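You operate a simulated robot arm through the tools that you are given. There is no shell and no other tool. Be economical: measure what you need, move in short steps, check, and stop when the job is done.

The job below is to be done with a simulated robot arm. You get a single attempt, and the scene is never put back.

TASK
Clamp the blue pipe in the bender and bend it to the white mark.
Fine: it lies in the slot of the green pipe bender; orange pipe clamp on before bending; park the blue bender lever, free the clamp, then lay the pipe on the blue mat. Where these are worked on the way, their far stop is far enough and under half their travel is too little: orange pipe clamp.

It is judged by the outcome, as a careful person would: the job done as asked, and still so three seconds after it is handed in. It fails if anything else is knocked over, pushed out of place, dropped, spilled or broken.

THE ROBOT
A 6-joint arm with a fingered hand, fixed in place. Base frame: the origin is at the foot of the arm, x ahead of it, y to its left, z up; the work surface is at about z = 86. Lengths are in cm, angles in rad, forces in N, time in s.
With the tool pointing down near the work surface it reaches from about 30 to 70 cm from the base axis. Its first joint turns from -2.897 to 2.897 rad. Payload 4 kg.
Tool frame: the origin (TCP) lies between the finger pads and is the grasp point; the fingertips stand 2.2 cm ahead of it; z points along the fingers, y is the line along which they close. The gripper opens to 11.2 cm. The gripper's body begins 6 cm behind the TCP. The gripper is a hand of 4 fingers: y runs from the thumb to the fingers, the wrist lies at [0, 0, -21.8] in the tool frame, and closing takes about 1.5 s.
Orientation is told as [roll, pitch, yaw] about the base's x, y, z axes, in that order, counted from this pose: with the fingers straight down and closing along the base's y, the tool's x points along the base's -x, its y along +y and its z along -z.

THE INTERFACE
- The arm moves only by the tool apply_moves. Its argument "commands" is a list of rows, each a list of 3 entries, a list of its own where there are three numbers: the shift along the tool's x, y, z in m, then the turn, a rotation vector about the tool's x, y, z in rad, then the gripper command, from -1 (shut) to 1 (fully open), values between in proportion. In form: [[[x, y, z], [wx, wy, wz], gripper], ...]. A call has 1 to 12 rows; each row shifts and turns the commanded pose from where the row before left it, along the tool's axes as they then stand. Each row takes 0.2 s and may step no farther than 5 cm and 0.15 rad from the row before; otherwise, or with a gripper value out of range, the whole call is refused. A pose out of reach is approached as far as the arm can. The call stops where the force on the tool passes 90 N (or 10 N more than at its start, if that is more) or the arm is blocked; 0.2 s more then pass. The fingers move at their own pace (about 4.5 cm/s each) and stop on an object; they squeeze with about 27 N. The grip force told is the motor's: it shows also when the fingers shut on nothing. Time passes only in rows, and 0.2 s behind the last, so rows that do not move let the fingers close. It gives the time, the measured TCP pose, the force on the tool (base axes), the opening and the grip force at its end, in the units of the frame above (readings bear some noise), with the torque about the TCP (base axes, N m) and any sound that the robot's microphone picked up.
- Cameras (640 x 400 px; columns grow to the right, rows downward): "scene" is fixed at [21.88, -50.01, 161.43]; the picture's right is [0.91, -0.41, 0.00], its down [-0.30, -0.67, -0.68] and it looks along [0.28, 0.63, -0.73] (base axes); focal length 317 px, centre (320, 200). "wrist" rides on the gripper at [6.9, 0.4, -8.3] in the tool frame; the picture's right is [-0.06, 1.00, 0.00], its down [-0.77, -0.05, -0.64] and it looks along [-0.64, -0.04, 0.77] (tool axes); focal length 243 px, centre (320, 200). There is no depth. A picture from a camera that has moved, and an enlarged one, comes with that camera's place and axes in the base frame and with its lens.
- capture(camera): a new picture of that camera. No time passes.
- hand_shape(shape): the hand has 4 fingers and takes this shape, open, in about a second: jaw (thumb against the fingers, like two jaws); tri (thumb and two fingers); tip (a fingertip pinch); poke (one finger out to press); point (the index stretched); flat (the hand flat); cup (the hand cupped); fist (a fist). The gripper value then closes the fingers along that shape, each until it touches; the sizes above hold for jaw. It gives what a move gives, with no picture.
- enlarge(camera, box): a new picture of the part [left, top, right, bottom] of that camera's present view, enlarged. No time passes.
- hand_in(): hands the job in; it is judged then, once.

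Work in short steps. Places have to be worked out from the pictures, the camera data and where the tool is seen: move nearer, look again, correct. Check each grasp and each placing, and mend what went wrong. You have 120 turns and 68 pictures in all, those below and enlarged ones among them. Open the gripper and draw the arm clear of the work before you hand the job in, unless the task says otherwise; then end with one line.

The tools are called after ">>>" by a JSON object that holds its "op" and its "data". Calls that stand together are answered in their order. apply_moves: Moves the arm, as the interface text tells. Its arguments: {"type":"object","properties":{"commands":{"type":"array","items":{"type":"array"}}},"required":["commands"]} The other tools are called the same way: hand_shape (shape) gives the hand a shape; capture (camera) takes a picture; enlarge (camera, box) takes an enlarged picture of a part of a camera's view; hand_in () hands the job in.

At the start:

```text
time_s: 0.0
tcp_pos: [43.3, 18.88, 119.85]
ee_rot: [0.001, 0.0, 0.001]
ft_force: [0.0, 0.3, 0.0]
torque: [-0.01, 0.04, 0.02]
width: 11.17
grip_force: 0.1
shape: jaw
```

scene: 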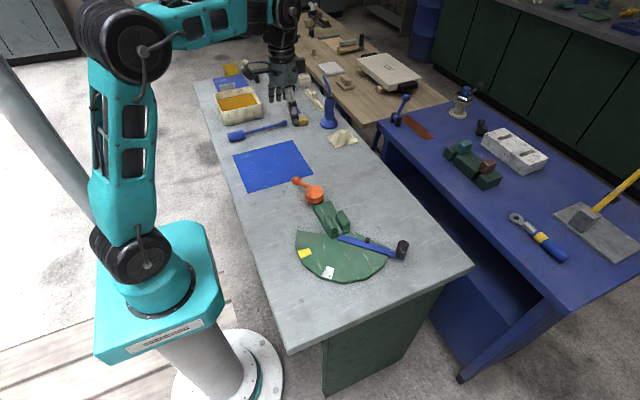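
wrist: 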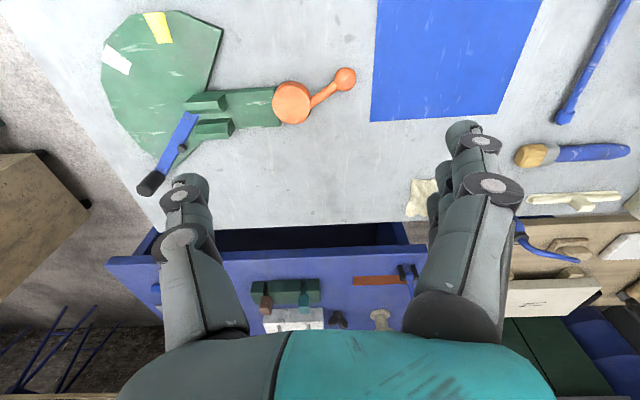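

I'll look closely at the bender and the items around the blue mat first.

>>> {"op": "enlarge", "data": {"camera": "scene", "box": [270, 160, 430, 290]}}

>>> {"op": "enlarge", "data": {"camera": "scene", "box": [195, 50, 375, 200]}}

```text
3.08 times, centred on (350, 225) of scene
camera zoom: at [21.88, -50.01, 161.43], right [0.91, -0.41, 0.0], down [-0.3, -0.67, -0.68], along [0.28, 0.63, -0.73], focal length 976 px, centre (228, 123)
```

zoom: 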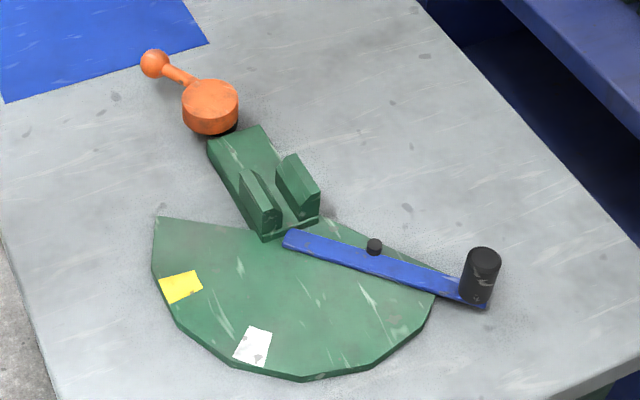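

```text
2.67 times, centred on (285, 125) of scene
camera zoom: at [21.88, -50.01, 161.43], right [0.91, -0.41, 0.0], down [-0.3, -0.67, -0.68], along [0.28, 0.63, -0.73], focal length 846 px, centre (413, 400)
```

zoom: 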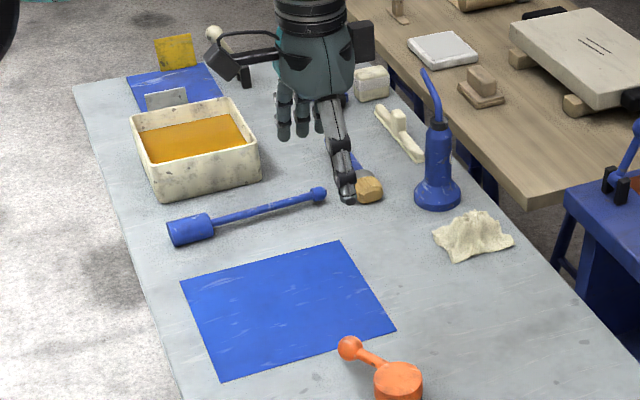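

The slot runs roughly along y near (49, 2). The pipe candidate is near y≈62, so I'll move that way and look.

>>> {"op": "apply_moves", "data": {"commands": [[[0.02, 0.05, 0], [0, 0, 0], 1], [[0.02, 0.05, 0], [0, 0, 0], 1], [[0.02, 0.05, 0], [0, 0, 0], 1], [[0.02, 0.05, 0], [0, 0, 0], 1], [[0.02, 0.05, 0], [0, 0, 0], 1]]}}

>>> {"op": "capture", "data": {"camera": "wrist"}}

```text
refused: row 1 steps farther than a row can; nothing moved
```

```text
63 pictures are left
camera wrist: at [36.5, 19.33, 128.0], right [0.06, 1.0, 0.0], down [0.77, -0.05, 0.64], along [0.64, -0.04, -0.77], focal length 243 px, centre (320, 200)
```

wrist: 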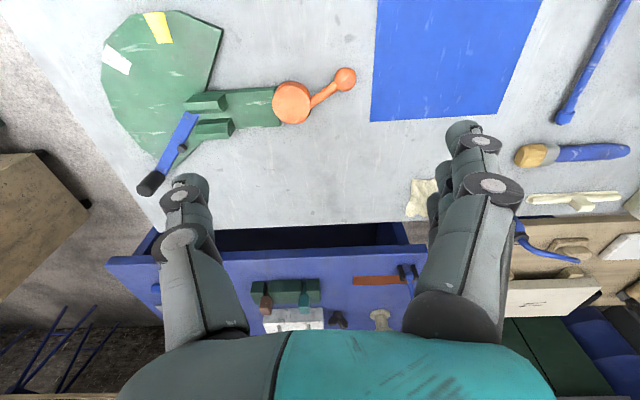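

Rows exceeded 5 cm diagonally; I'll use smaller steps.

>>> {"op": "apply_moves", "data": {"commands": [[[0.02, 0.045, 0], [0, 0, 0], 1], [[0.02, 0.045, 0], [0, 0, 0], 1], [[0.02, 0.045, 0], [0, 0, 0], 1], [[0.02, 0.045, 0], [0, 0, 0], 1], [[0.02, 0.045, 0], [0, 0, 0], 1]]}}

>>> {"op": "capture", "data": {"camera": "wrist"}}

```text
time_s: 1.2
tcp_pos: [33.19, 41.51, 119.66]
ee_rot: [0.0, 0.0, 0.002]
ft_force: [-0.3, -0.7, 0.8]
torque: [0.03, 0.01, 0.0]
width: 11.22
grip_force: 0.0
shape: jaw
```

```text
62 pictures are left
camera wrist: at [26.26, 41.93, 127.83], right [0.06, 1.0, 0.0], down [0.77, -0.05, 0.64], along [0.64, -0.04, -0.77], focal length 243 px, centre (320, 200)
```

wrist: 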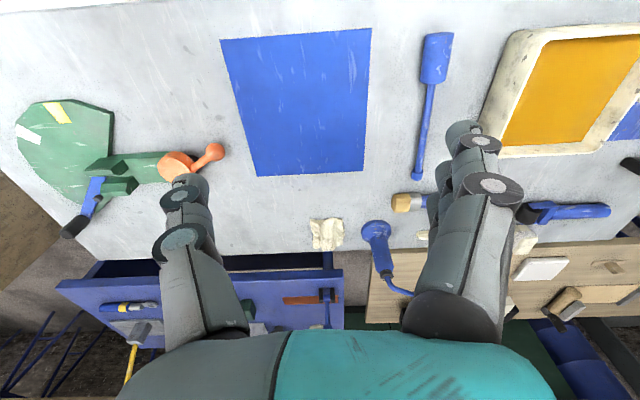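

The pipe seems to be the blue rod with a thick end, about x 32–55, y 58–60. Before grasping, I'll view the bender closely to learn its slot and clamp.

>>> {"op": "apply_moves", "data": {"commands": [[[0, -0.049, 0], [0, 0, 0], 1], [[0, -0.049, 0], [0, 0, 0], 1], [[0, -0.049, 0], [0, 0, 0], 1], [[0, -0.049, 0], [0, 0, 0], 1], [[0, -0.049, 0], [0, 0, 0], 1], [[0, -0.049, 0], [0, 0, 0], 1], [[0, -0.049, 0], [0, 0, 0], 1], [[0, -0.049, 0], [0, 0, 0], 1], [[0, 0, 0.045], [0, 0, 0], 1], [[0, 0, 0.045], [0, 0, 0], 1]]}}

>>> {"op": "capture", "data": {"camera": "wrist"}}

```text
time_s: 3.4
tcp_pos: [33.25, 2.24, 110.65]
ee_rot: [0.0, 0.001, 0.0]
ft_force: [0.4, -0.4, -0.7]
torque: [-0.02, 0.04, 0.02]
width: 11.2
grip_force: 0.1
shape: jaw
```

```text
61 pictures are left
camera wrist: at [26.46, 2.68, 118.81], right [0.06, 1.0, 0.0], down [0.76, -0.05, 0.64], along [0.64, -0.04, -0.77], focal length 243 px, centre (320, 200)
```

wrist: 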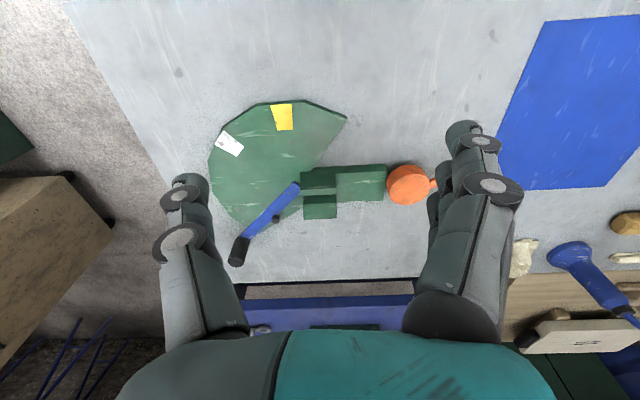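

>>> {"op": "enlarge", "data": {"camera": "wrist", "box": [200, 90, 460, 280]}}

>>> {"op": "enlarge", "data": {"camera": "scene", "box": [285, 170, 355, 245]}}

>>> {"op": "enlarge", "data": {"camera": "scene", "box": [210, 60, 350, 160]}}

```text
2.11 times, centred on (330, 185) of wrist
camera zoom: at [26.46, 2.68, 118.81], right [0.06, 1.0, 0.0], down [0.76, -0.05, 0.64], along [0.64, -0.04, -0.77], focal length 511 px, centre (299, 232)
```

zoom: 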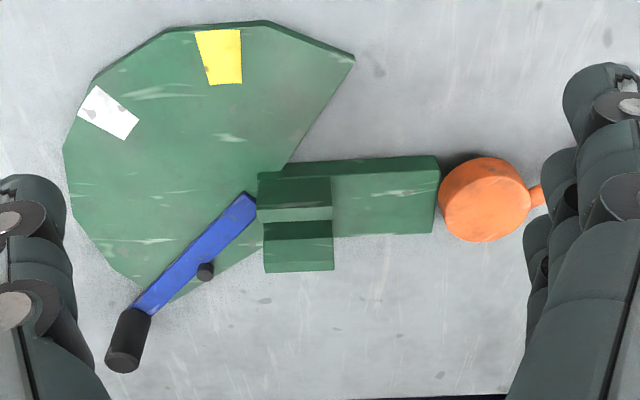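

```text
5.33 times, centred on (320, 208) of scene
camera zoom: at [21.88, -50.01, 161.43], right [0.91, -0.41, 0.0], down [-0.3, -0.67, -0.68], along [0.28, 0.63, -0.73], focal length 1692 px, centre (320, 160)
```

zoom: 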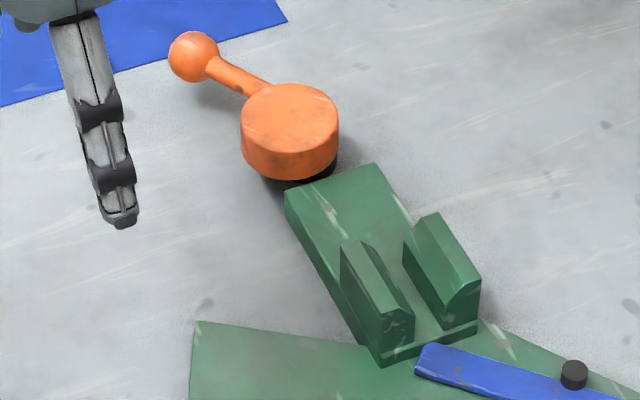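

```text
4.00 times, centred on (280, 110) of scene
camera zoom: at [21.88, -50.01, 161.43], right [0.91, -0.41, 0.0], down [-0.3, -0.67, -0.68], along [0.28, 0.63, -0.73], focal length 1269 px, centre (480, 560)
```

zoom: 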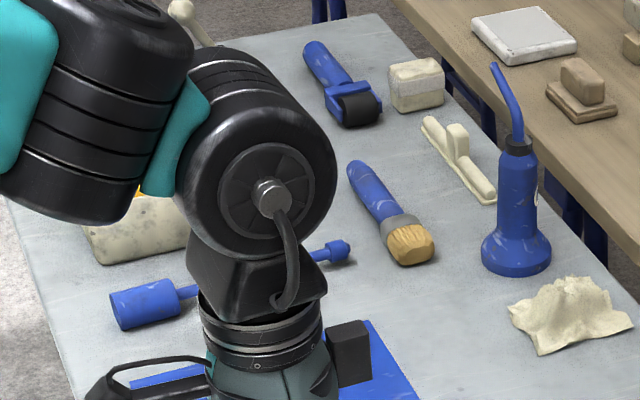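

The geometry suggests the thick end sits on the plate behind the blocks (toward the clamp) and the rod passes through the slot toward -y. I'll go over the pipe and view it closely.

>>> {"op": "apply_moves", "data": {"commands": [[[0, 0.049, -0.005], [0, 0, 0], 1], [[0, 0.049, 0], [0, 0, 0], 1], [[0, 0.049, 0], [0, 0, 0], 1], [[0, 0.049, 0], [0, 0, 0], 1], [[0, 0.049, 0], [0, 0, 0], 1], [[0, 0.049, 0], [0, 0, 0], 1], [[0, 0.049, 0], [0, 0, 0], 1], [[0, 0.049, 0], [0, 0, 0], 1], [[0, 0.049, 0], [0, 0, 0], 1], [[0, 0.049, 0], [0, 0, 0], 1], [[0, 0.049, 0], [0, 0, 0], 1]]}}

>>> {"op": "capture", "data": {"camera": "wrist"}}

```text
time_s: 5.8
tcp_pos: [33.16, 55.94, 111.35]
ee_rot: [0.001, 0.002, 0.001]
ft_force: [-0.3, 0.0, 1.0]
torque: [0.06, -0.03, 0.0]
width: 11.19
grip_force: 0.1
shape: jaw
```

```text
57 pictures are left
camera wrist: at [26.42, 56.4, 119.56], right [0.06, 1.0, 0.0], down [0.76, -0.05, 0.64], along [0.64, -0.04, -0.77], focal length 243 px, centre (320, 200)
```

wrist: 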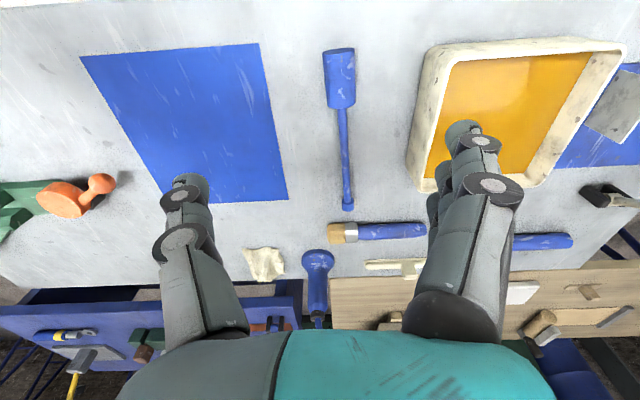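

Thick part centred at about (34.2, 58.3), diameter ~4.2, pipe yaw ~3°. I'll check how wide the finger row is, since space between blocks and clamp is about 7 cm.

>>> {"op": "enlarge", "data": {"camera": "scene", "box": [190, 50, 310, 150]}}

>>> {"op": "enlarge", "data": {"camera": "wrist", "box": [280, 30, 420, 230]}}

```text
4.00 times, centred on (250, 100) of scene
camera zoom: at [21.88, -50.01, 161.43], right [0.91, -0.41, 0.0], down [-0.3, -0.67, -0.68], along [0.28, 0.63, -0.73], focal length 1269 px, centre (600, 600)
```

zoom: 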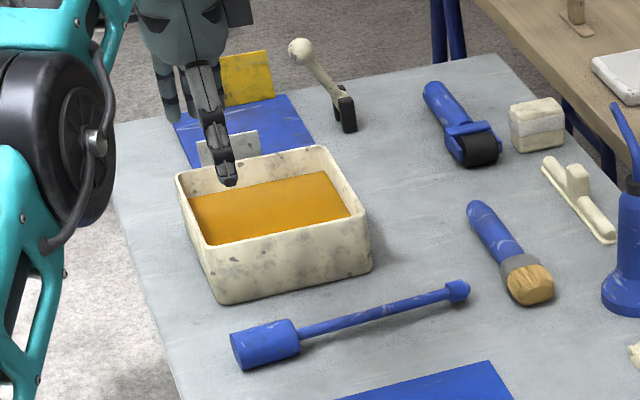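

```text
2.00 times, centred on (350, 130) of wrist
camera zoom: at [26.42, 56.4, 119.56], right [0.06, 1.0, 0.0], down [0.76, -0.05, 0.64], along [0.64, -0.04, -0.77], focal length 485 px, centre (260, 340)
```

zoom: 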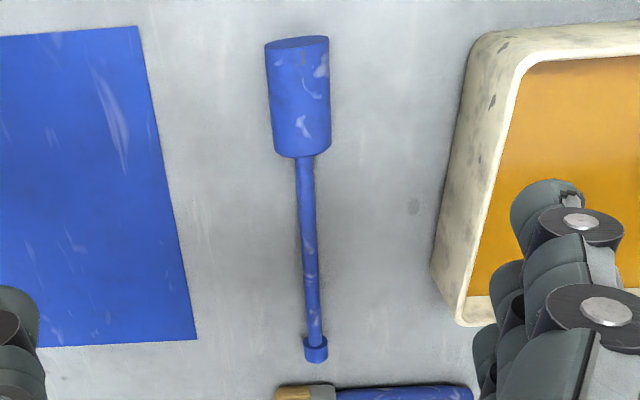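

Finger row ≈6 cm, so it fits. I'll align and descend to z≈97 with a narrower opening to clear the tray.

>>> {"op": "apply_moves", "data": {"commands": [[[-0.011, 0.024, 0], [0, 0, -0.05], 0.5], [[0, 0, 0.045], [0, 0, 0], 0.5], [[0, 0, 0.045], [0, 0, 0], 0.5], [[0, 0, 0.045], [0, 0, 0], 0.5], [[0, 0, 0], [0, 0, 0], 0.5]]}}

>>> {"op": "capture", "data": {"camera": "wrist"}}

```text
time_s: 7.0
tcp_pos: [32.65, 56.91, 96.96]
ee_rot: [0.0, 0.001, 0.05]
ft_force: [-0.2, 0.8, -0.3]
torque: [0.0, -0.02, 0.0]
width: 8.41
grip_force: 0.1
shape: jaw
out of reach, approached as far as the arm can: row 1
```

```text
54 pictures are left
camera wrist: at [25.69, 57.05, 105.2], right [0.01, 1.0, 0.0], down [0.77, -0.01, 0.64], along [0.64, -0.01, -0.77], focal length 243 px, centre (320, 200)
```

wrist: 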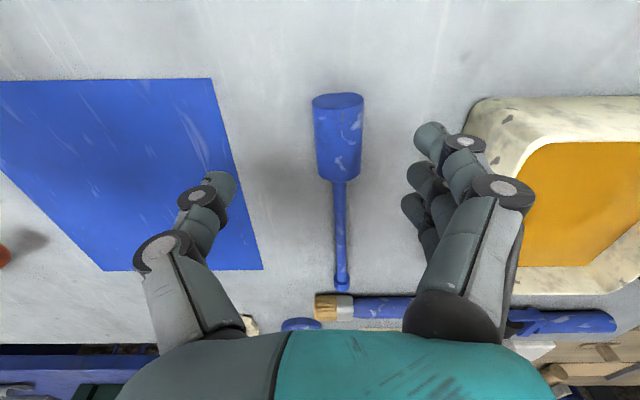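

Thick part centre refined to (34.3, 58.4). I'll go a bit lower first, then shift horizontally by the residual.

>>> {"op": "apply_moves", "data": {"commands": [[[0, 0, 0.025], [0, 0, 0], 0.5], [[-0.017, 0.014, 0], [0, 0, 0], 0.5], [[0, 0, 0], [0, 0, 0], 0.5]]}}

```text
time_s: 7.8
tcp_pos: [34.14, 58.43, 94.53]
ee_rot: [-0.002, 0.001, 0.048]
ft_force: [-0.2, 0.1, -0.3]
torque: [0.03, -0.01, -0.01]
width: 8.43
grip_force: 0.0
shape: jaw
```

Position is right; now descending to z≈89 and closing.

>>> {"op": "apply_moves", "data": {"commands": [[[0, 0, 0.03], [0, 0, 0], 0.5], [[0, 0, 0.025], [0, 0, 0], 0.5], [[0, 0, 0], [0, 0, 0], 0.5]]}}

>>> {"op": "capture", "data": {"camera": "wrist"}}

```text
time_s: 8.6
tcp_pos: [34.01, 58.33, 89.13]
ee_rot: [-0.001, 0.002, 0.051]
ft_force: [-0.9, 0.8, -0.3]
torque: [-0.01, 0.0, 0.03]
width: 8.42
grip_force: 0.1
shape: jaw
```

```text
53 pictures are left
camera wrist: at [27.16, 58.42, 97.27], right [0.01, 1.0, 0.0], down [0.77, -0.01, 0.64], along [0.64, -0.01, -0.77], focal length 243 px, centre (320, 200)
```

wrist: 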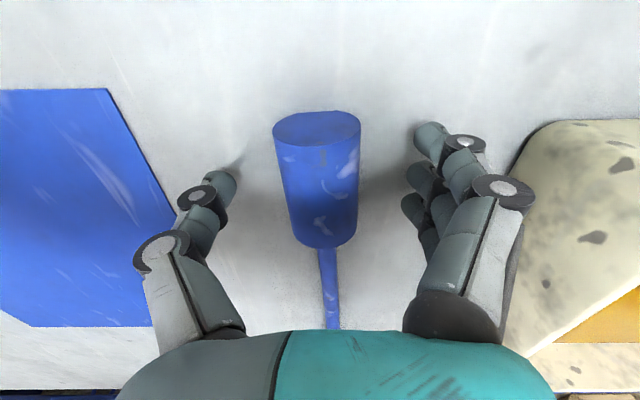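

Pipe is centred between the fingers. Closing the grip.

>>> {"op": "apply_moves", "data": {"commands": [[[0, 0, 0], [0, 0, 0], -1], [[0, 0, 0], [0, 0, 0], -1], [[0, 0, 0], [0, 0, 0], -1], [[0, 0, 0], [0, 0, 0], -1], [[0, 0, 0], [0, 0, 0], -1], [[0, 0, 0], [0, 0, 0], -1], [[0, 0, 0], [0, 0, 0], -1], [[0, 0, 0], [0, 0, 0], -1]]}}

>>> {"op": "capture", "data": {"camera": "wrist"}}

```text
time_s: 10.4
tcp_pos: [34.1, 58.23, 89.07]
ee_rot: [0.001, 0.0, 0.052]
ft_force: [-0.6, 0.1, 0.6]
torque: [0.03, -0.01, 0.0]
width: 2.63
grip_force: 27.3
shape: jaw
```

```text
52 pictures are left
camera wrist: at [27.17, 58.42, 97.29], right [0.01, 1.0, 0.0], down [0.77, -0.01, 0.64], along [0.64, -0.01, -0.77], focal length 243 px, centre (320, 200)
```

wrist: 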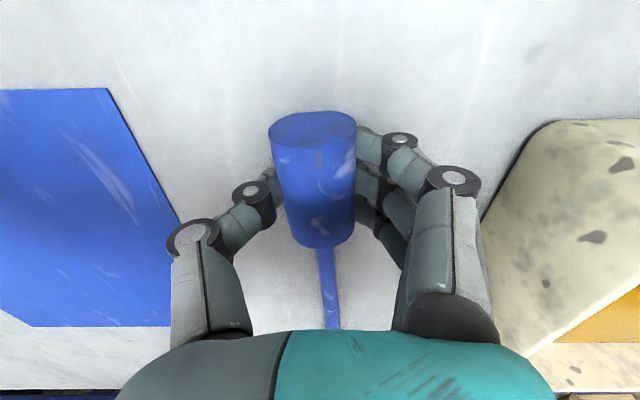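

Grip is firm. Lifting straight up and checking.

>>> {"op": "apply_moves", "data": {"commands": [[[0, 0, -0.02], [0, 0, 0], -1], [[0, 0, -0.03], [0, 0, 0], -1], [[0, 0, -0.03], [0, 0, 0], -1], [[0, -0.02, -0.04], [0, 0, 0], -1], [[0, -0.04, -0.02], [0, 0, 0], -1], [[0, -0.045, 0], [0, 0, 0], -1]]}}

>>> {"op": "capture", "data": {"camera": "wrist"}}

>>> {"op": "enlarge", "data": {"camera": "scene", "box": [190, 60, 350, 180]}}

```text
time_s: 11.8
tcp_pos: [34.62, 47.95, 103.29]
ee_rot: [0.001, 0.0, 0.05]
ft_force: [-0.7, 0.2, -1.1]
torque: [-0.06, 0.07, 0.02]
width: 2.63
grip_force: 27.3
shape: jaw
```

```text
51 pictures are left
camera wrist: at [27.74, 48.07, 111.55], right [0.01, 1.0, 0.0], down [0.77, -0.01, 0.64], along [0.64, -0.01, -0.77], focal length 243 px, centre (320, 200)
```

wrist: 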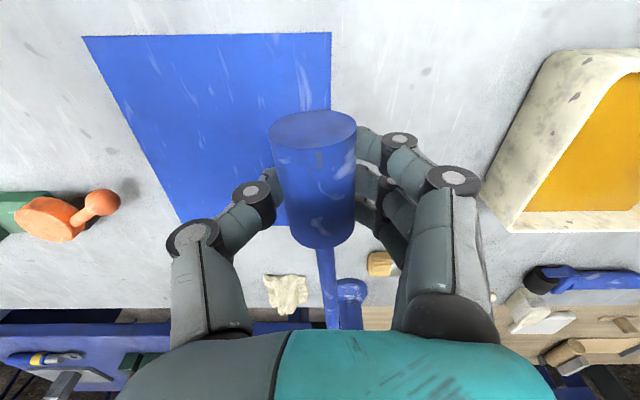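

```text
3.33 times, centred on (270, 120) of scene
camera zoom: at [21.88, -50.01, 161.43], right [0.91, -0.41, 0.0], down [-0.3, -0.67, -0.68], along [0.28, 0.63, -0.73], focal length 1057 px, centre (487, 467)
```

zoom: 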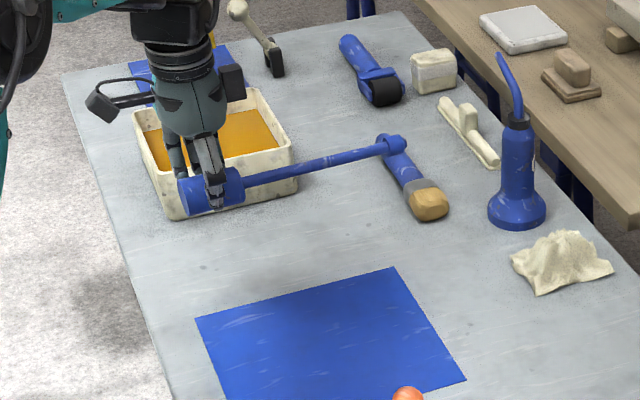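

Held level. I'll carry it toward the bender, then rotate so the tip points to −y.

>>> {"op": "apply_moves", "data": {"commands": [[[0, -0.045, 0], [0, 0, 0], -1], [[0, -0.045, 0], [0, 0, 0], -1], [[0, -0.045, 0], [0, 0, 0], -1], [[0, -0.045, 0], [0, 0, 0], -1], [[0, -0.045, 0], [0, 0, 0], -1], [[0, -0.045, 0], [0, 0, 0], -1], [[0, -0.04, -0.02], [0, 0, 0], -1], [[0, -0.04, -0.02], [0, 0, 0], -1]]}}

>>> {"op": "apply_moves", "data": {"commands": [[[0, 0, 0], [0, 0, 0.147], -1], [[0, 0, 0], [0, 0, 0.147], -1], [[0, 0, 0], [0, 0, 0.147], -1], [[0, 0, 0], [0, 0, 0.147], -1], [[0, 0, 0], [0, 0, 0.147], -1], [[0, 0, 0], [0, 0, 0.147], -1], [[0, 0, 0], [0, 0, 0.147], -1], [[0, 0, 0], [0, 0, 0.147], -1], [[0, 0, 0], [0, 0, 0.147], -1], [[0, 0, 0], [0, 0, 0.147], -1], [[0, 0, 0], [0, 0, 0.147], -1], [[0, 0, 0], [0, 0, 0], -1]]}}

```text
time_s: 13.6
tcp_pos: [36.37, 13.19, 106.94]
ee_rot: [0.0, 0.001, 0.051]
ft_force: [-0.9, -0.3, -1.2]
torque: [-0.02, 0.02, 0.02]
width: 2.61
grip_force: 27.2
shape: jaw
```

```text
time_s: 16.2
tcp_pos: [36.43, 12.98, 107.08]
ee_rot: [0.001, 0.0, -1.568]
ft_force: [-0.5, -0.4, -1.1]
torque: [0.0, 0.0, -0.04]
width: 2.63
grip_force: 26.9
shape: jaw
```

Rotated. Moving over slot line x≈50 while staying high, then look.

>>> {"op": "apply_moves", "data": {"commands": [[[0, 0.045, 0], [0, 0, 0], -1], [[0, 0.045, 0], [0, 0, 0], -1], [[0, 0.045, 0], [0, 0, 0], -1], [[0, 0, 0], [0, 0, 0], -1]]}}

>>> {"op": "capture", "data": {"camera": "wrist"}}

>>> {"op": "enlarge", "data": {"camera": "scene", "box": [260, 140, 440, 290]}}

```text
time_s: 17.2
tcp_pos: [49.98, 12.96, 107.04]
ee_rot: [0.001, 0.0, -1.568]
ft_force: [-0.5, -1.1, -1.2]
torque: [0.01, -0.01, 0.0]
width: 2.61
grip_force: 26.8
shape: jaw
```

```text
49 pictures are left
camera wrist: at [50.48, 19.98, 115.28], right [1.0, -0.06, 0.0], down [-0.05, -0.77, 0.64], along [-0.04, -0.64, -0.77], focal length 243 px, centre (320, 200)
```

wrist: 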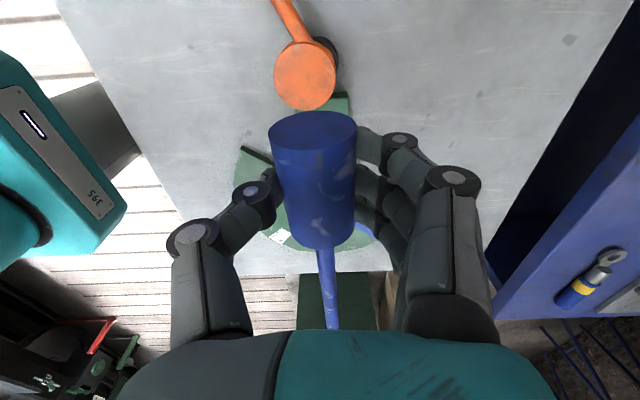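

```text
2.67 times, centred on (350, 215) of scene
camera zoom: at [21.88, -50.01, 161.43], right [0.91, -0.41, 0.0], down [-0.3, -0.67, -0.68], along [0.28, 0.63, -0.73], focal length 846 px, centre (240, 160)
```

zoom: 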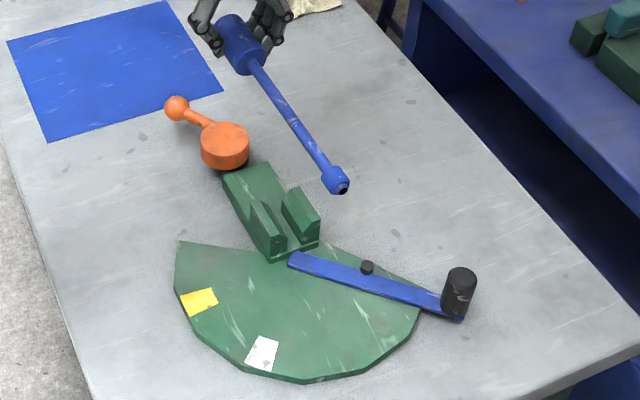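

Pipe is aligned with the slot line (x≈50). The tip reach matches the mark radius with the thick end behind the blocks. I move to y≈7.8 and lower to just above the blocks.

>>> {"op": "apply_moves", "data": {"commands": [[[-0.026, 0, 0], [0, -0.02, 0], -1], [[-0.026, 0, 0], [0, -0.015, 0], -1], [[0, 0, 0.04], [0, 0, 0], -1], [[0, 0, 0.035], [0, 0, 0], -1], [[0, 0, 0], [0, 0, 0], -1]]}}

>>> {"op": "enlarge", "data": {"camera": "scene", "box": [280, 150, 400, 270]}}

>>> {"op": "capture", "data": {"camera": "wrist"}}

```text
time_s: 18.4
tcp_pos: [50.01, 7.49, 99.59]
ee_rot: [-0.001, -0.034, -1.567]
ft_force: [-0.4, 1.2, -0.8]
torque: [0.03, 0.01, -0.02]
width: 2.63
grip_force: 26.8
shape: jaw
```

```text
3.33 times, centred on (340, 210) of scene
camera zoom: at [21.88, -50.01, 161.43], right [0.91, -0.41, 0.0], down [-0.3, -0.67, -0.68], along [0.28, 0.63, -0.73], focal length 1057 px, centre (253, 167)
```

zoom: 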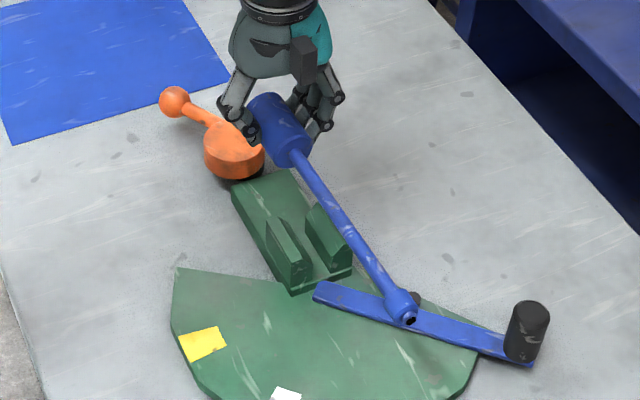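

```text
46 pictures are left
camera wrist: at [50.43, 14.76, 107.56], right [1.0, -0.06, 0.0], down [-0.05, -0.74, 0.67], along [-0.04, -0.67, -0.74], focal length 243 px, centre (320, 200)
```

wrist: 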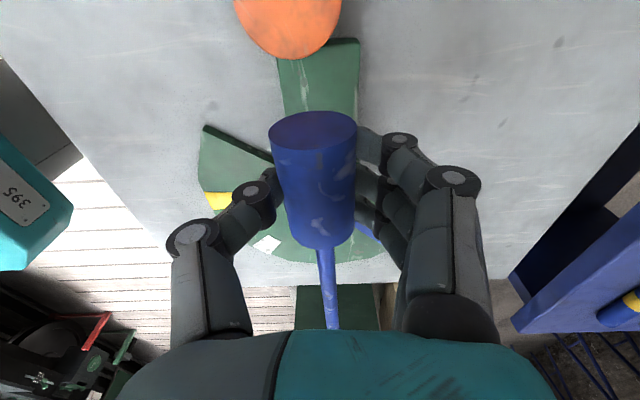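

Alignment looks right: pipe over the slot, thick end clears the clamp disc. Lowering gently.

>>> {"op": "apply_moves", "data": {"commands": [[[0, 0, 0.03], [0, 0, 0], -1], [[0, 0, 0.025], [0, 0, 0], -1], [[0, 0, 0], [0, 0, 0], -1]]}}

>>> {"op": "enlarge", "data": {"camera": "scene", "box": [290, 170, 390, 260]}}

```text
time_s: 19.2
tcp_pos: [49.85, 7.4, 94.14]
ee_rot: [0.001, -0.036, -1.566]
ft_force: [0.0, -0.4, -0.9]
torque: [0.02, 0.03, 0.02]
width: 2.61
grip_force: 26.4
shape: jaw
```

```text
4.44 times, centred on (340, 215) of scene
camera zoom: at [21.88, -50.01, 161.43], right [0.91, -0.41, 0.0], down [-0.3, -0.67, -0.68], along [0.28, 0.63, -0.73], focal length 1410 px, centre (231, 133)
```

zoom: 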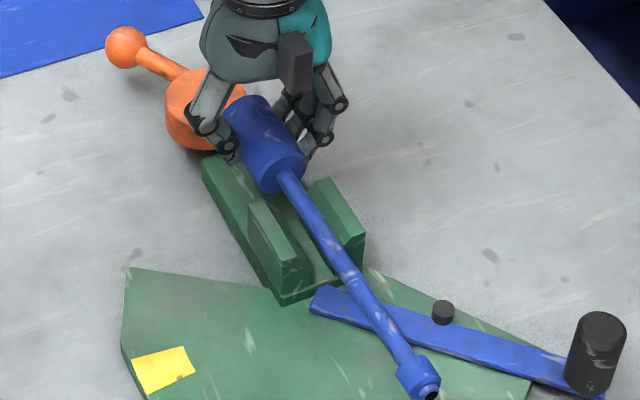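

The rod is entering the slot between the blocks. Continue down in small steps, watching forces.

>>> {"op": "apply_moves", "data": {"commands": [[[0, 0, 0.012], [0, 0, 0], -1], [[0, 0, 0.008], [0, 0, 0], -1], [[0, 0, 0.005], [0, 0, 0], -1], [[0, 0, 0], [0, 0, 0], -1]]}}

>>> {"op": "enlarge", "data": {"camera": "scene", "box": [290, 170, 390, 260]}}

```text
time_s: 20.2
tcp_pos: [49.99, 7.2, 91.61]
ee_rot: [0.001, -0.036, -1.569]
ft_force: [0.0, -0.1, -1.8]
torque: [0.03, 0.02, 0.0]
width: 2.61
grip_force: 27.0
shape: jaw
```

```text
4.44 times, centred on (340, 215) of scene
camera zoom: at [21.88, -50.01, 161.43], right [0.91, -0.41, 0.0], down [-0.3, -0.67, -0.68], along [0.28, 0.63, -0.73], focal length 1410 px, centre (231, 133)
```

zoom: 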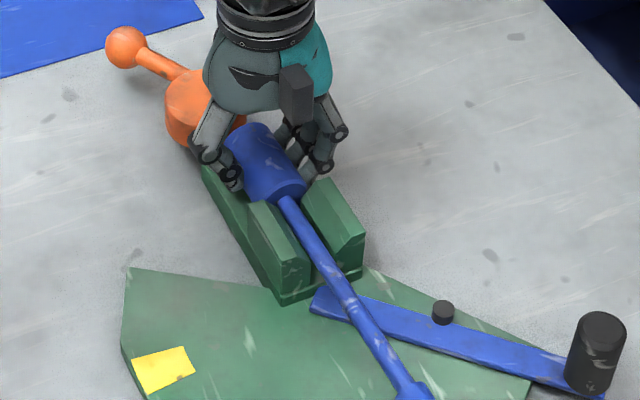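

Rod is in the slot, fat end just behind the blocks. Shifting +y 0.3 cm and continuing down until contact.

>>> {"op": "apply_moves", "data": {"commands": [[[0.003, 0, 0], [0, 0, 0], -1], [[0, 0, 0.004], [0, 0, 0], -1], [[0, 0, 0.004], [0, 0, 0], -1], [[0, 0, 0], [0, 0, 0], -1]]}}

```text
time_s: 21.2
tcp_pos: [50.12, 7.56, 90.95]
ee_rot: [0.006, -0.036, -1.568]
ft_force: [-0.2, -1.4, 34.0]
torque: [0.03, 0.04, 0.0]
width: 2.84
grip_force: 26.7
shape: jaw
```

Contact reached (34 N upward). Easing up slightly and checking the seat.

>>> {"op": "apply_moves", "data": {"commands": [[[0, 0, -0.001], [0, 0, 0], -1], [[0, 0, 0], [0, 0, 0], -1]]}}

>>> {"op": "enlarge", "data": {"camera": "scene", "box": [290, 180, 390, 270]}}

>>> {"op": "capture", "data": {"camera": "wrist"}}

```text
time_s: 21.8
tcp_pos: [50.06, 7.42, 90.88]
ee_rot: [0.003, -0.035, -1.566]
ft_force: [2.7, 1.2, 32.9]
torque: [0.04, -0.14, 0.06]
width: 2.85
grip_force: 26.3
shape: jaw
```

```text
4.44 times, centred on (340, 225) of scene
camera zoom: at [21.88, -50.01, 161.43], right [0.91, -0.41, 0.0], down [-0.3, -0.67, -0.68], along [0.28, 0.63, -0.73], focal length 1410 px, centre (231, 89)
```

zoom: 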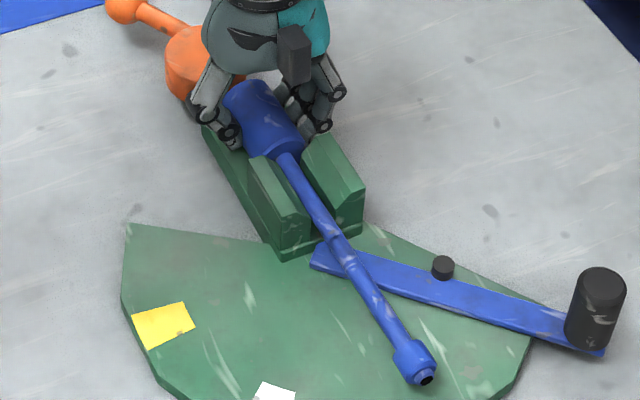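

```text
42 pictures are left
camera wrist: at [50.48, 14.71, 98.93], right [1.0, -0.06, 0.0], down [-0.05, -0.74, 0.67], along [-0.04, -0.67, -0.74], focal length 243 px, centre (320, 200)
```

wrist: 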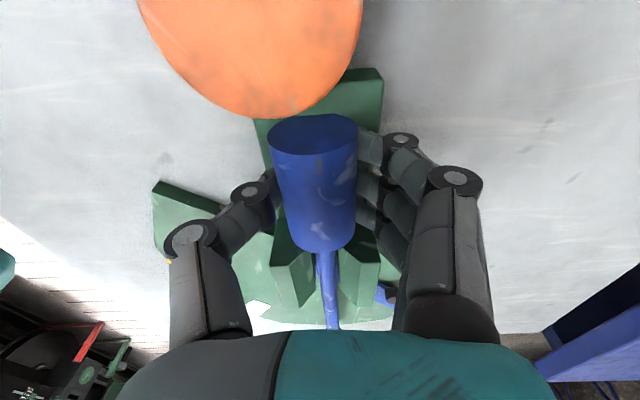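

The pipe sits in the slot with its bend joint right at the bender pivot. Releasing gently.

>>> {"op": "apply_moves", "data": {"commands": [[[0, 0, -0.001], [0, 0, 0], -0.4], [[0, 0, 0], [0, 0, 0], -0.2], [[0, 0, 0], [0, 0, 0], 0.1], [[0, 0, 0], [0, 0, 0], 0.3], [[0, 0, 0], [0, 0, 0], 0.3], [[0, 0, 0], [0, 0, 0], 0.3]]}}

>>> {"op": "enlarge", "data": {"camera": "scene", "box": [290, 180, 390, 270]}}

```text
time_s: 23.2
tcp_pos: [50.01, 7.36, 90.95]
ee_rot: [0.0, -0.034, -1.566]
ft_force: [0.0, 0.8, 0.4]
torque: [0.02, -0.02, -0.02]
width: 7.23
grip_force: 0.0
shape: jaw
```

```text
4.44 times, centred on (340, 225) of scene
camera zoom: at [21.88, -50.01, 161.43], right [0.91, -0.41, 0.0], down [-0.3, -0.67, -0.68], along [0.28, 0.63, -0.73], focal length 1410 px, centre (231, 89)
```

zoom: 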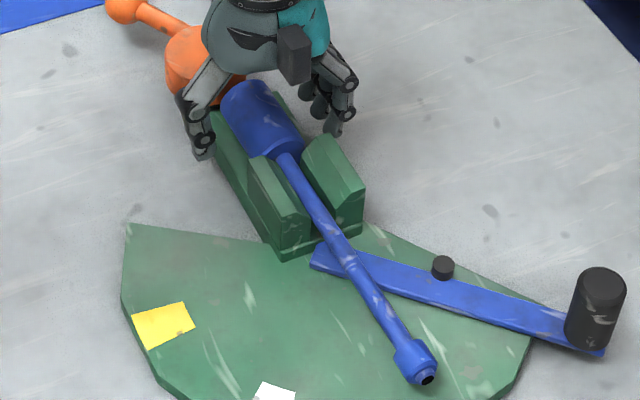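

Pipe is resting in place. Rising straight up and reviewing the clamp from above.

>>> {"op": "apply_moves", "data": {"commands": [[[0, 0, -0.03], [0, 0, 0], 0.5], [[0, 0, -0.045], [0, 0, 0], 0.5], [[0, 0, -0.045], [0, 0.035, 0], 0.5], [[0.045, 0, -0.01], [0, 0, 0], 0.5], [[0.045, 0, 0], [0, 0, 0], 0.5], [[0.04, 0, 0], [0, 0, 0], 0.5]]}}

>>> {"op": "enlarge", "data": {"camera": "scene", "box": [270, 150, 400, 270]}}

>>> {"op": "capture", "data": {"camera": "wrist"}}

```text
time_s: 24.6
tcp_pos: [50.11, 20.83, 104.03]
ee_rot: [-0.001, 0.0, -1.567]
ft_force: [-0.6, 0.1, -0.8]
torque: [0.01, 0.02, 0.03]
width: 8.34
grip_force: 0.2
shape: jaw
```

```text
3.33 times, centred on (335, 210) of scene
camera zoom: at [21.88, -50.01, 161.43], right [0.91, -0.41, 0.0], down [-0.3, -0.67, -0.68], along [0.28, 0.63, -0.73], focal length 1057 px, centre (270, 167)
```

zoom: 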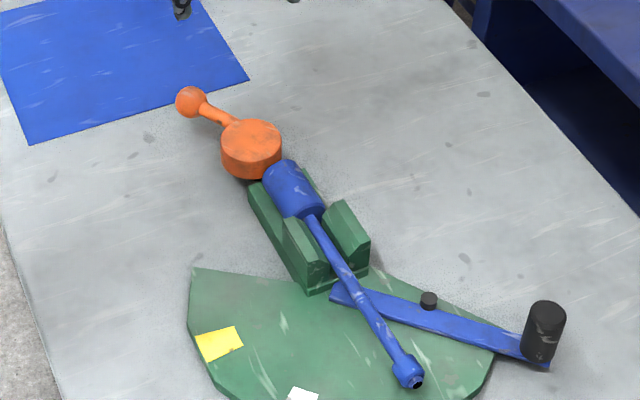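

```text
39 pictures are left
camera wrist: at [50.59, 27.82, 112.29], right [1.0, -0.06, 0.0], down [-0.05, -0.77, 0.64], along [-0.04, -0.64, -0.77], focal length 243 px, centre (320, 200)
```

wrist: 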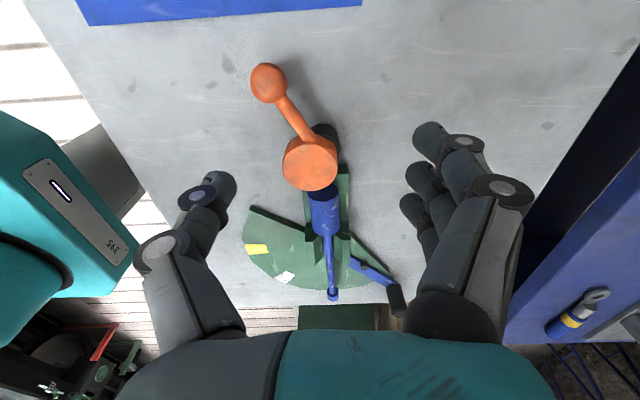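

The clamp handle ball is at about (45.5, 22.1, 90), the clamp's axis near (49, 14.7). I'll put the hand above the ball with fingers closing across the handle.

>>> {"op": "apply_moves", "data": {"commands": [[[0.013, -0.046, 0], [0, 0, 0], 0.5], [[0, 0, 0], [0, 0, -0.121], 0.5], [[0, 0, 0.03], [0, 0, -0.121], 0.5], [[0, 0, 0.03], [0, 0, -0.121], 0.5], [[0, 0, 0], [0, 0, 0], 0.5]]}}

>>> {"op": "capture", "data": {"camera": "wrist"}}

```text
time_s: 25.8
tcp_pos: [45.32, 22.04, 98.0]
ee_rot: [-0.001, 0.0, -1.203]
ft_force: [0.4, 0.1, -0.3]
torque: [-0.02, -0.04, 0.0]
width: 8.4
grip_force: 0.1
shape: jaw
```

```text
38 pictures are left
camera wrist: at [43.41, 28.8, 106.15], right [0.95, 0.3, 0.0], down [0.23, -0.73, 0.64], along [0.19, -0.61, -0.77], focal length 243 px, centre (320, 200)
```

wrist: 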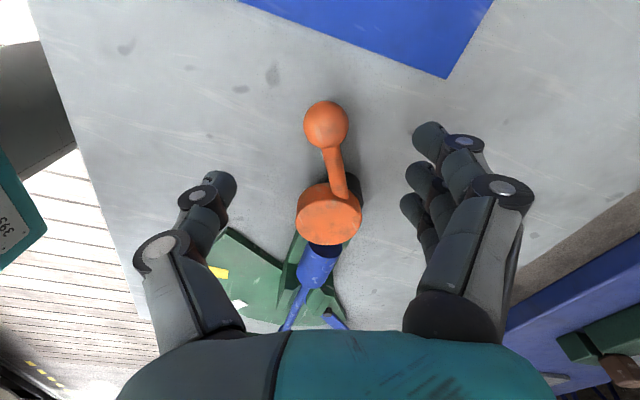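

The arm attaches off-centre of the disc — looks like an eccentric cam on a post near (50.5, 15.6). One closer look before acting.

>>> {"op": "enlarge", "data": {"camera": "scene", "box": [285, 165, 345, 215]}}

>>> {"op": "enlarge", "data": {"camera": "wrist", "box": [270, 90, 390, 290]}}

```text
8.00 times, centred on (315, 190) of scene
camera zoom: at [21.88, -50.01, 161.43], right [0.91, -0.41, 0.0], down [-0.3, -0.67, -0.68], along [0.28, 0.63, -0.73], focal length 2537 px, centre (360, 280)
```

zoom: 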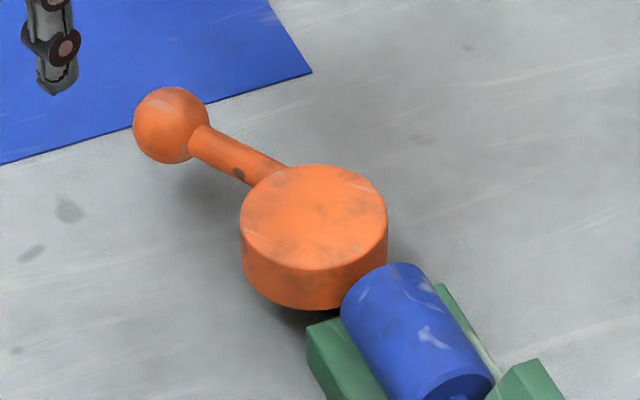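

```text
2.00 times, centred on (330, 190) of wrist
camera zoom: at [43.41, 28.8, 106.15], right [0.95, 0.3, 0.0], down [0.23, -0.73, 0.64], along [0.19, -0.61, -0.77], focal length 485 px, centre (300, 220)
```

zoom: 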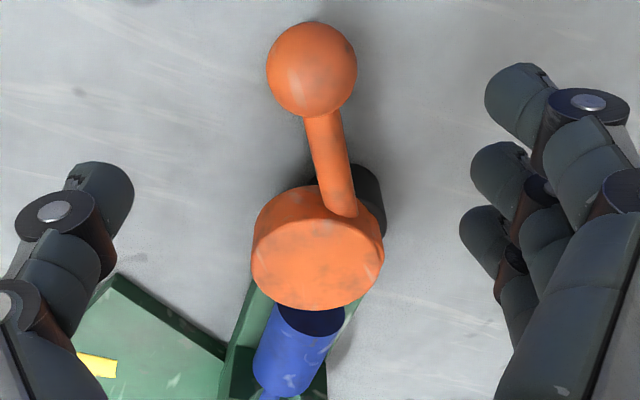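

Clear now: an eccentric disc on a post near (50.5, 14.8); turning the handle counter‑clockwise (ball toward −x, −y) pushes the disc against the thick end. I descend onto the ball and close.

>>> {"op": "apply_moves", "data": {"commands": [[[0.002, 0.0055, 0], [0, 0, -0.1], 0.3], [[0, 0, 0.03], [0, 0, -0.09], 0.3], [[0, 0, 0.03], [0, 0, 0], 0.3], [[0, 0, 0.02], [0, 0, 0], 0.3], [[0, 0, 0], [0, 0, 0], 0.3]]}}

>>> {"op": "capture", "data": {"camera": "wrist"}}

```text
time_s: 27.0
tcp_pos: [45.74, 22.75, 90.02]
ee_rot: [0.001, -0.001, -1.016]
ft_force: [0.4, 0.2, -0.5]
torque: [0.01, -0.01, 0.03]
width: 7.32
grip_force: 0.1
shape: jaw
```

```text
35 pictures are left
camera wrist: at [42.59, 28.87, 98.31], right [0.88, 0.47, 0.0], down [0.36, -0.68, 0.64], along [0.3, -0.57, -0.77], focal length 243 px, centre (320, 200)
```

wrist: 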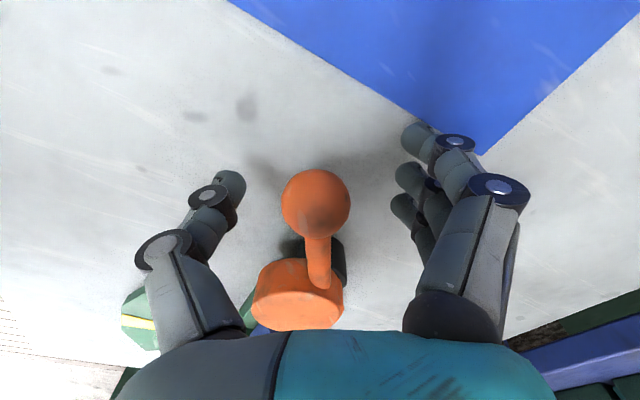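

Ball is centred. Closing on it.

>>> {"op": "apply_moves", "data": {"commands": [[[-0.004, 0, 0], [0, 0, 0], -1], [[0, 0, 0], [0, 0, 0], -1], [[0, 0, 0], [0, 0, 0], -1], [[0, 0, 0], [0, 0, 0], -1], [[0, 0, 0], [0, 0, 0], -1], [[0, 0, 0], [0, 0, 0], -1], [[0, 0, 0], [0, 0, 0], -1], [[0, 0, 0], [0, 0, 0], -1]]}}

```text
time_s: 28.8
tcp_pos: [45.86, 22.32, 90.07]
ee_rot: [-0.003, 0.001, -1.014]
ft_force: [-2.0, 0.3, -18.3]
torque: [0.04, -0.03, 0.12]
width: 0.67
grip_force: 27.0
shape: jaw
```

Width 0.67 is smaller than the ball; let me see what's held.

>>> {"op": "capture", "data": {"camera": "wrist"}}

>>> {"op": "enlarge", "data": {"camera": "scene", "box": [270, 140, 350, 210]}}

```text
34 pictures are left
camera wrist: at [42.74, 28.48, 98.25], right [0.88, 0.47, 0.0], down [0.36, -0.67, 0.64], along [0.3, -0.57, -0.77], focal length 243 px, centre (320, 200)
```

wrist: 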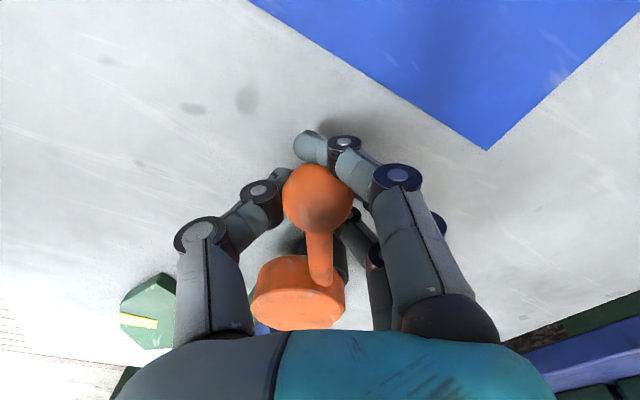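

```text
5.71 times, centred on (310, 175) of scene
camera zoom: at [21.88, -50.01, 161.43], right [0.91, -0.41, 0.0], down [-0.3, -0.67, -0.68], along [0.28, 0.63, -0.73], focal length 1812 px, centre (377, 343)
```

zoom: 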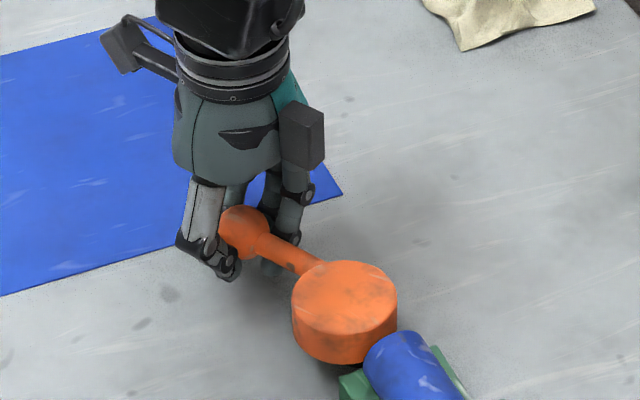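

The hand envelops the ball. Turning CCW on an arc about the post, 0.4 rad first.

>>> {"op": "apply_moves", "data": {"commands": [[[-0.0004, -0.0088, 0], [0, 0, -0.1], -1], [[-0.0004, -0.0088, 0], [0, 0, -0.1], -1], [[-0.0004, -0.0088, 0], [0, 0, -0.1], -1], [[-0.0004, -0.0088, 0], [0, 0, -0.1], -1]]}}

```text
time_s: 29.8
tcp_pos: [43.44, 20.02, 90.05]
ee_rot: [0.001, 0.001, -0.609]
ft_force: [-8.3, 8.9, -12.1]
torque: [0.11, 0.06, 0.09]
width: 0.64
grip_force: 26.9
shape: jaw
```

It turns with little resistance. Continue.

>>> {"op": "apply_moves", "data": {"commands": [[[0.0008, -0.009, 0], [0, 0, -0.1], -1], [[0.0, -0.009, 0], [0, 0, -0.1], -1], [[0.0, -0.009, 0], [0, 0, -0.1], -1], [[-0.0003, -0.009, 0], [0, 0, -0.1], -1]]}}

>>> {"op": "enlarge", "data": {"camera": "scene", "box": [270, 140, 350, 210]}}

```text
time_s: 30.8
tcp_pos: [41.73, 16.72, 90.09]
ee_rot: [-0.001, 0.0, -0.213]
ft_force: [4.3, 3.0, -18.0]
torque: [0.05, -0.04, 0.26]
width: 0.64
grip_force: 27.1
shape: jaw
```

```text
5.71 times, centred on (310, 175) of scene
camera zoom: at [21.88, -50.01, 161.43], right [0.91, -0.41, 0.0], down [-0.3, -0.67, -0.68], along [0.28, 0.63, -0.73], focal length 1812 px, centre (377, 343)
```

zoom: 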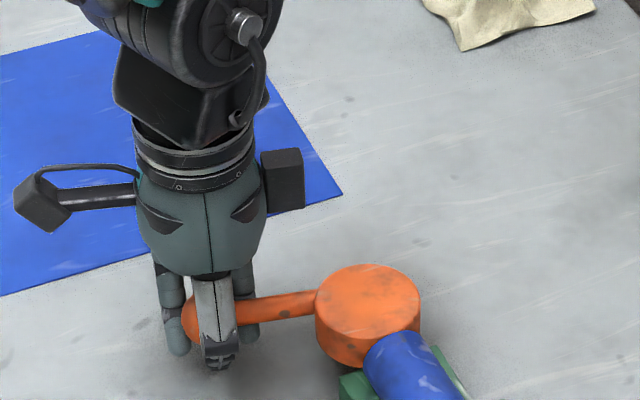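

The disc moves toward the pipe as expected. Continue CCW until the stop.

>>> {"op": "apply_moves", "data": {"commands": [[[-0.0004, -0.0088, 0], [0, 0, -0.1], -1], [[-0.0004, -0.0088, 0], [0, 0, -0.1], -1], [[-0.0004, -0.0088, 0], [0, 0, -0.1], -1], [[-0.0004, -0.0088, 0], [0, 0, -0.1], -1]]}}

```text
time_s: 31.8
tcp_pos: [41.61, 13.63, 90.01]
ee_rot: [0.01, -0.001, 0.196]
ft_force: [-1.6, 41.2, -23.7]
torque: [0.09, -0.03, -0.08]
width: 0.26
grip_force: 27.4
shape: jaw
```

Resistance of 41 N at about 66° turned. Check the picture.

>>> {"op": "enlarge", "data": {"camera": "scene", "box": [275, 160, 365, 230]}}

>>> {"op": "capture", "data": {"camera": "wrist"}}

```text
5.71 times, centred on (320, 195) of scene
camera zoom: at [21.88, -50.01, 161.43], right [0.91, -0.41, 0.0], down [-0.3, -0.67, -0.68], along [0.28, 0.63, -0.73], focal length 1812 px, centre (320, 229)
```

zoom: 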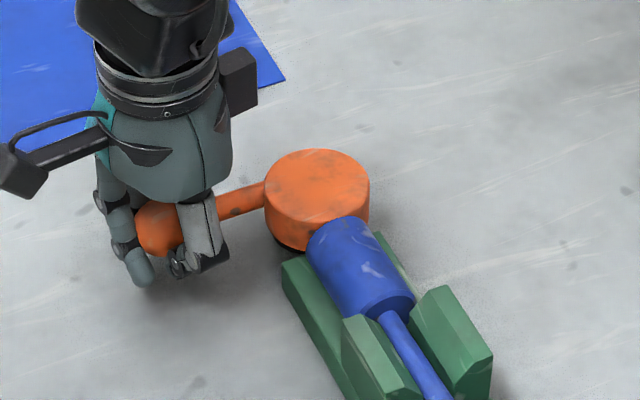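

```text
30 pictures are left
camera wrist: at [34.87, 12.79, 98.17], right [-0.13, 0.99, 0.01], down [0.76, 0.1, 0.64], along [0.63, 0.09, -0.77], focal length 243 px, centre (320, 200)
```

wrist: 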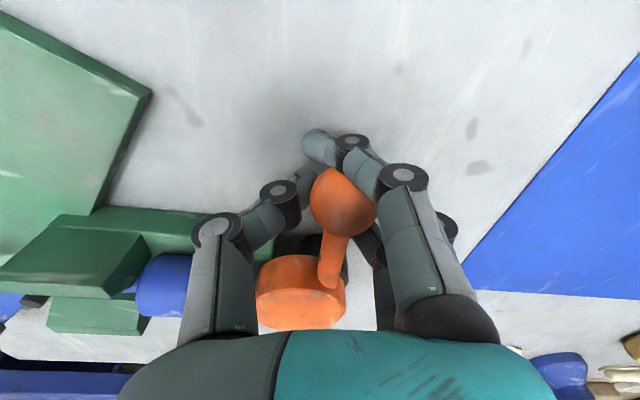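

Pushing a little further to see whether this is the stop.

>>> {"op": "apply_moves", "data": {"commands": [[[0, -0.005, 0], [0, 0, -0.05], -1], [[0, -0.004, 0], [0, 0, 0], -1], [[0, 0, 0], [0, 0, 0], -1]]}}

```text
time_s: 32.6
tcp_pos: [41.85, 12.87, 90.03]
ee_rot: [0.008, -0.004, 0.243]
ft_force: [9.4, 49.1, -13.2]
torque: [-0.03, -0.14, -0.13]
width: 0.48
grip_force: 27.0
shape: jaw
```

It still yields; continue in small steps.

>>> {"op": "apply_moves", "data": {"commands": [[[-0.0003, -0.006, 0], [0, 0, -0.07], -1], [[-0.0003, -0.006, 0], [0, 0, -0.07], -1], [[-0.0003, -0.006, 0], [0, 0, -0.07], -1], [[0, 0, 0], [0, 0, 0], -1]]}}

>>> {"op": "enlarge", "data": {"camera": "scene", "box": [275, 160, 365, 230]}}

```text
time_s: 33.4
tcp_pos: [42.74, 12.52, 90.16]
ee_rot: [0.034, -0.026, 0.464]
ft_force: [7.2, 64.6, -24.7]
torque: [-0.28, -0.25, -0.65]
width: 1.49
grip_force: 27.6
shape: jaw
stopped in row 4: the force on the tool passed its limit at 93 N (the readings are from after the stop); the commanded pose is now the measured one
```

```text
5.71 times, centred on (320, 195) of scene
camera zoom: at [21.88, -50.01, 161.43], right [0.91, -0.41, 0.0], down [-0.3, -0.67, -0.68], along [0.28, 0.63, -0.73], focal length 1812 px, centre (320, 229)
```

zoom: 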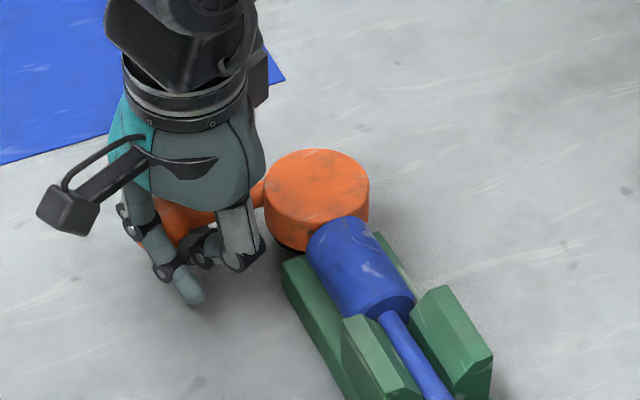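

The disc and handle did not move any more: the clamp is at its stop. Back off, open and rise.

>>> {"op": "apply_moves", "data": {"commands": [[[0.003, 0.004, 0], [0, 0, 0.1], -0.5], [[0, 0, 0], [0, 0, 0.1], 0], [[0, 0, 0], [0, 0, 0], 0.4], [[0, 0, 0], [0, 0, 0], 0.4], [[0, 0, 0], [0, 0, 0], 0.4], [[0, 0, 0], [0, 0, 0], 0.4], [[0, 0, -0.03], [0, 0, 0], 0.4], [[0, 0, -0.045], [0, 0, 0], 0.4], [[0, 0, -0.045], [0, 0, 0], 0.4]]}}

>>> {"op": "enlarge", "data": {"camera": "scene", "box": [270, 160, 430, 290]}}

>>> {"op": "capture", "data": {"camera": "wrist"}}

```text
time_s: 35.4
tcp_pos: [42.14, 11.61, 102.24]
ee_rot: [0.02, -0.013, 0.252]
ft_force: [0.4, 0.1, 0.5]
torque: [-0.01, -0.01, 0.01]
width: 7.82
grip_force: 0.0
shape: jaw
```

```text
3.08 times, centred on (350, 225) of scene
camera zoom: at [21.88, -50.01, 161.43], right [0.91, -0.41, 0.0], down [-0.3, -0.67, -0.68], along [0.28, 0.63, -0.73], focal length 976 px, centre (228, 123)
```

zoom: 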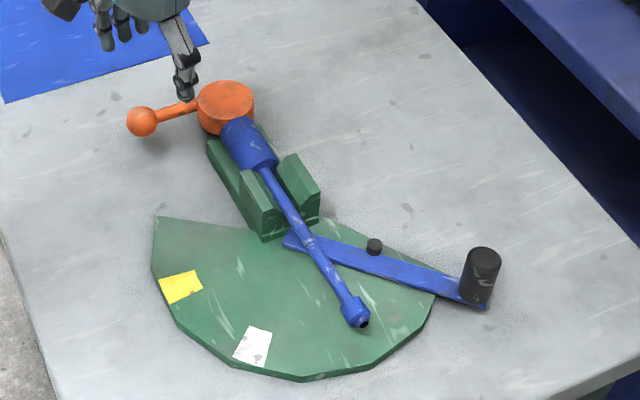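

```text
27 pictures are left
camera wrist: at [35.33, 10.16, 110.29], right [-0.19, 0.98, 0.02], down [0.75, 0.13, 0.65], along [0.64, 0.14, -0.76], focal length 243 px, centre (320, 200)
```

wrist: 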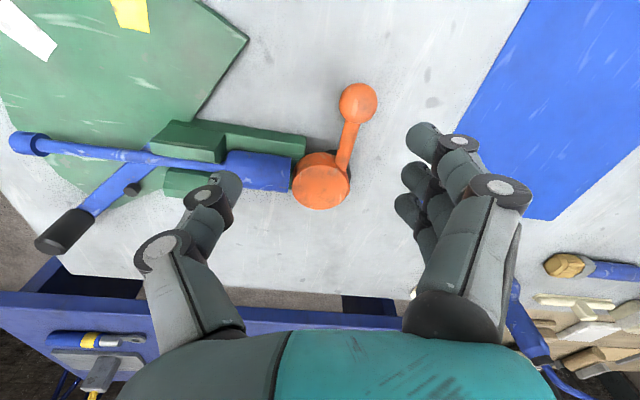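

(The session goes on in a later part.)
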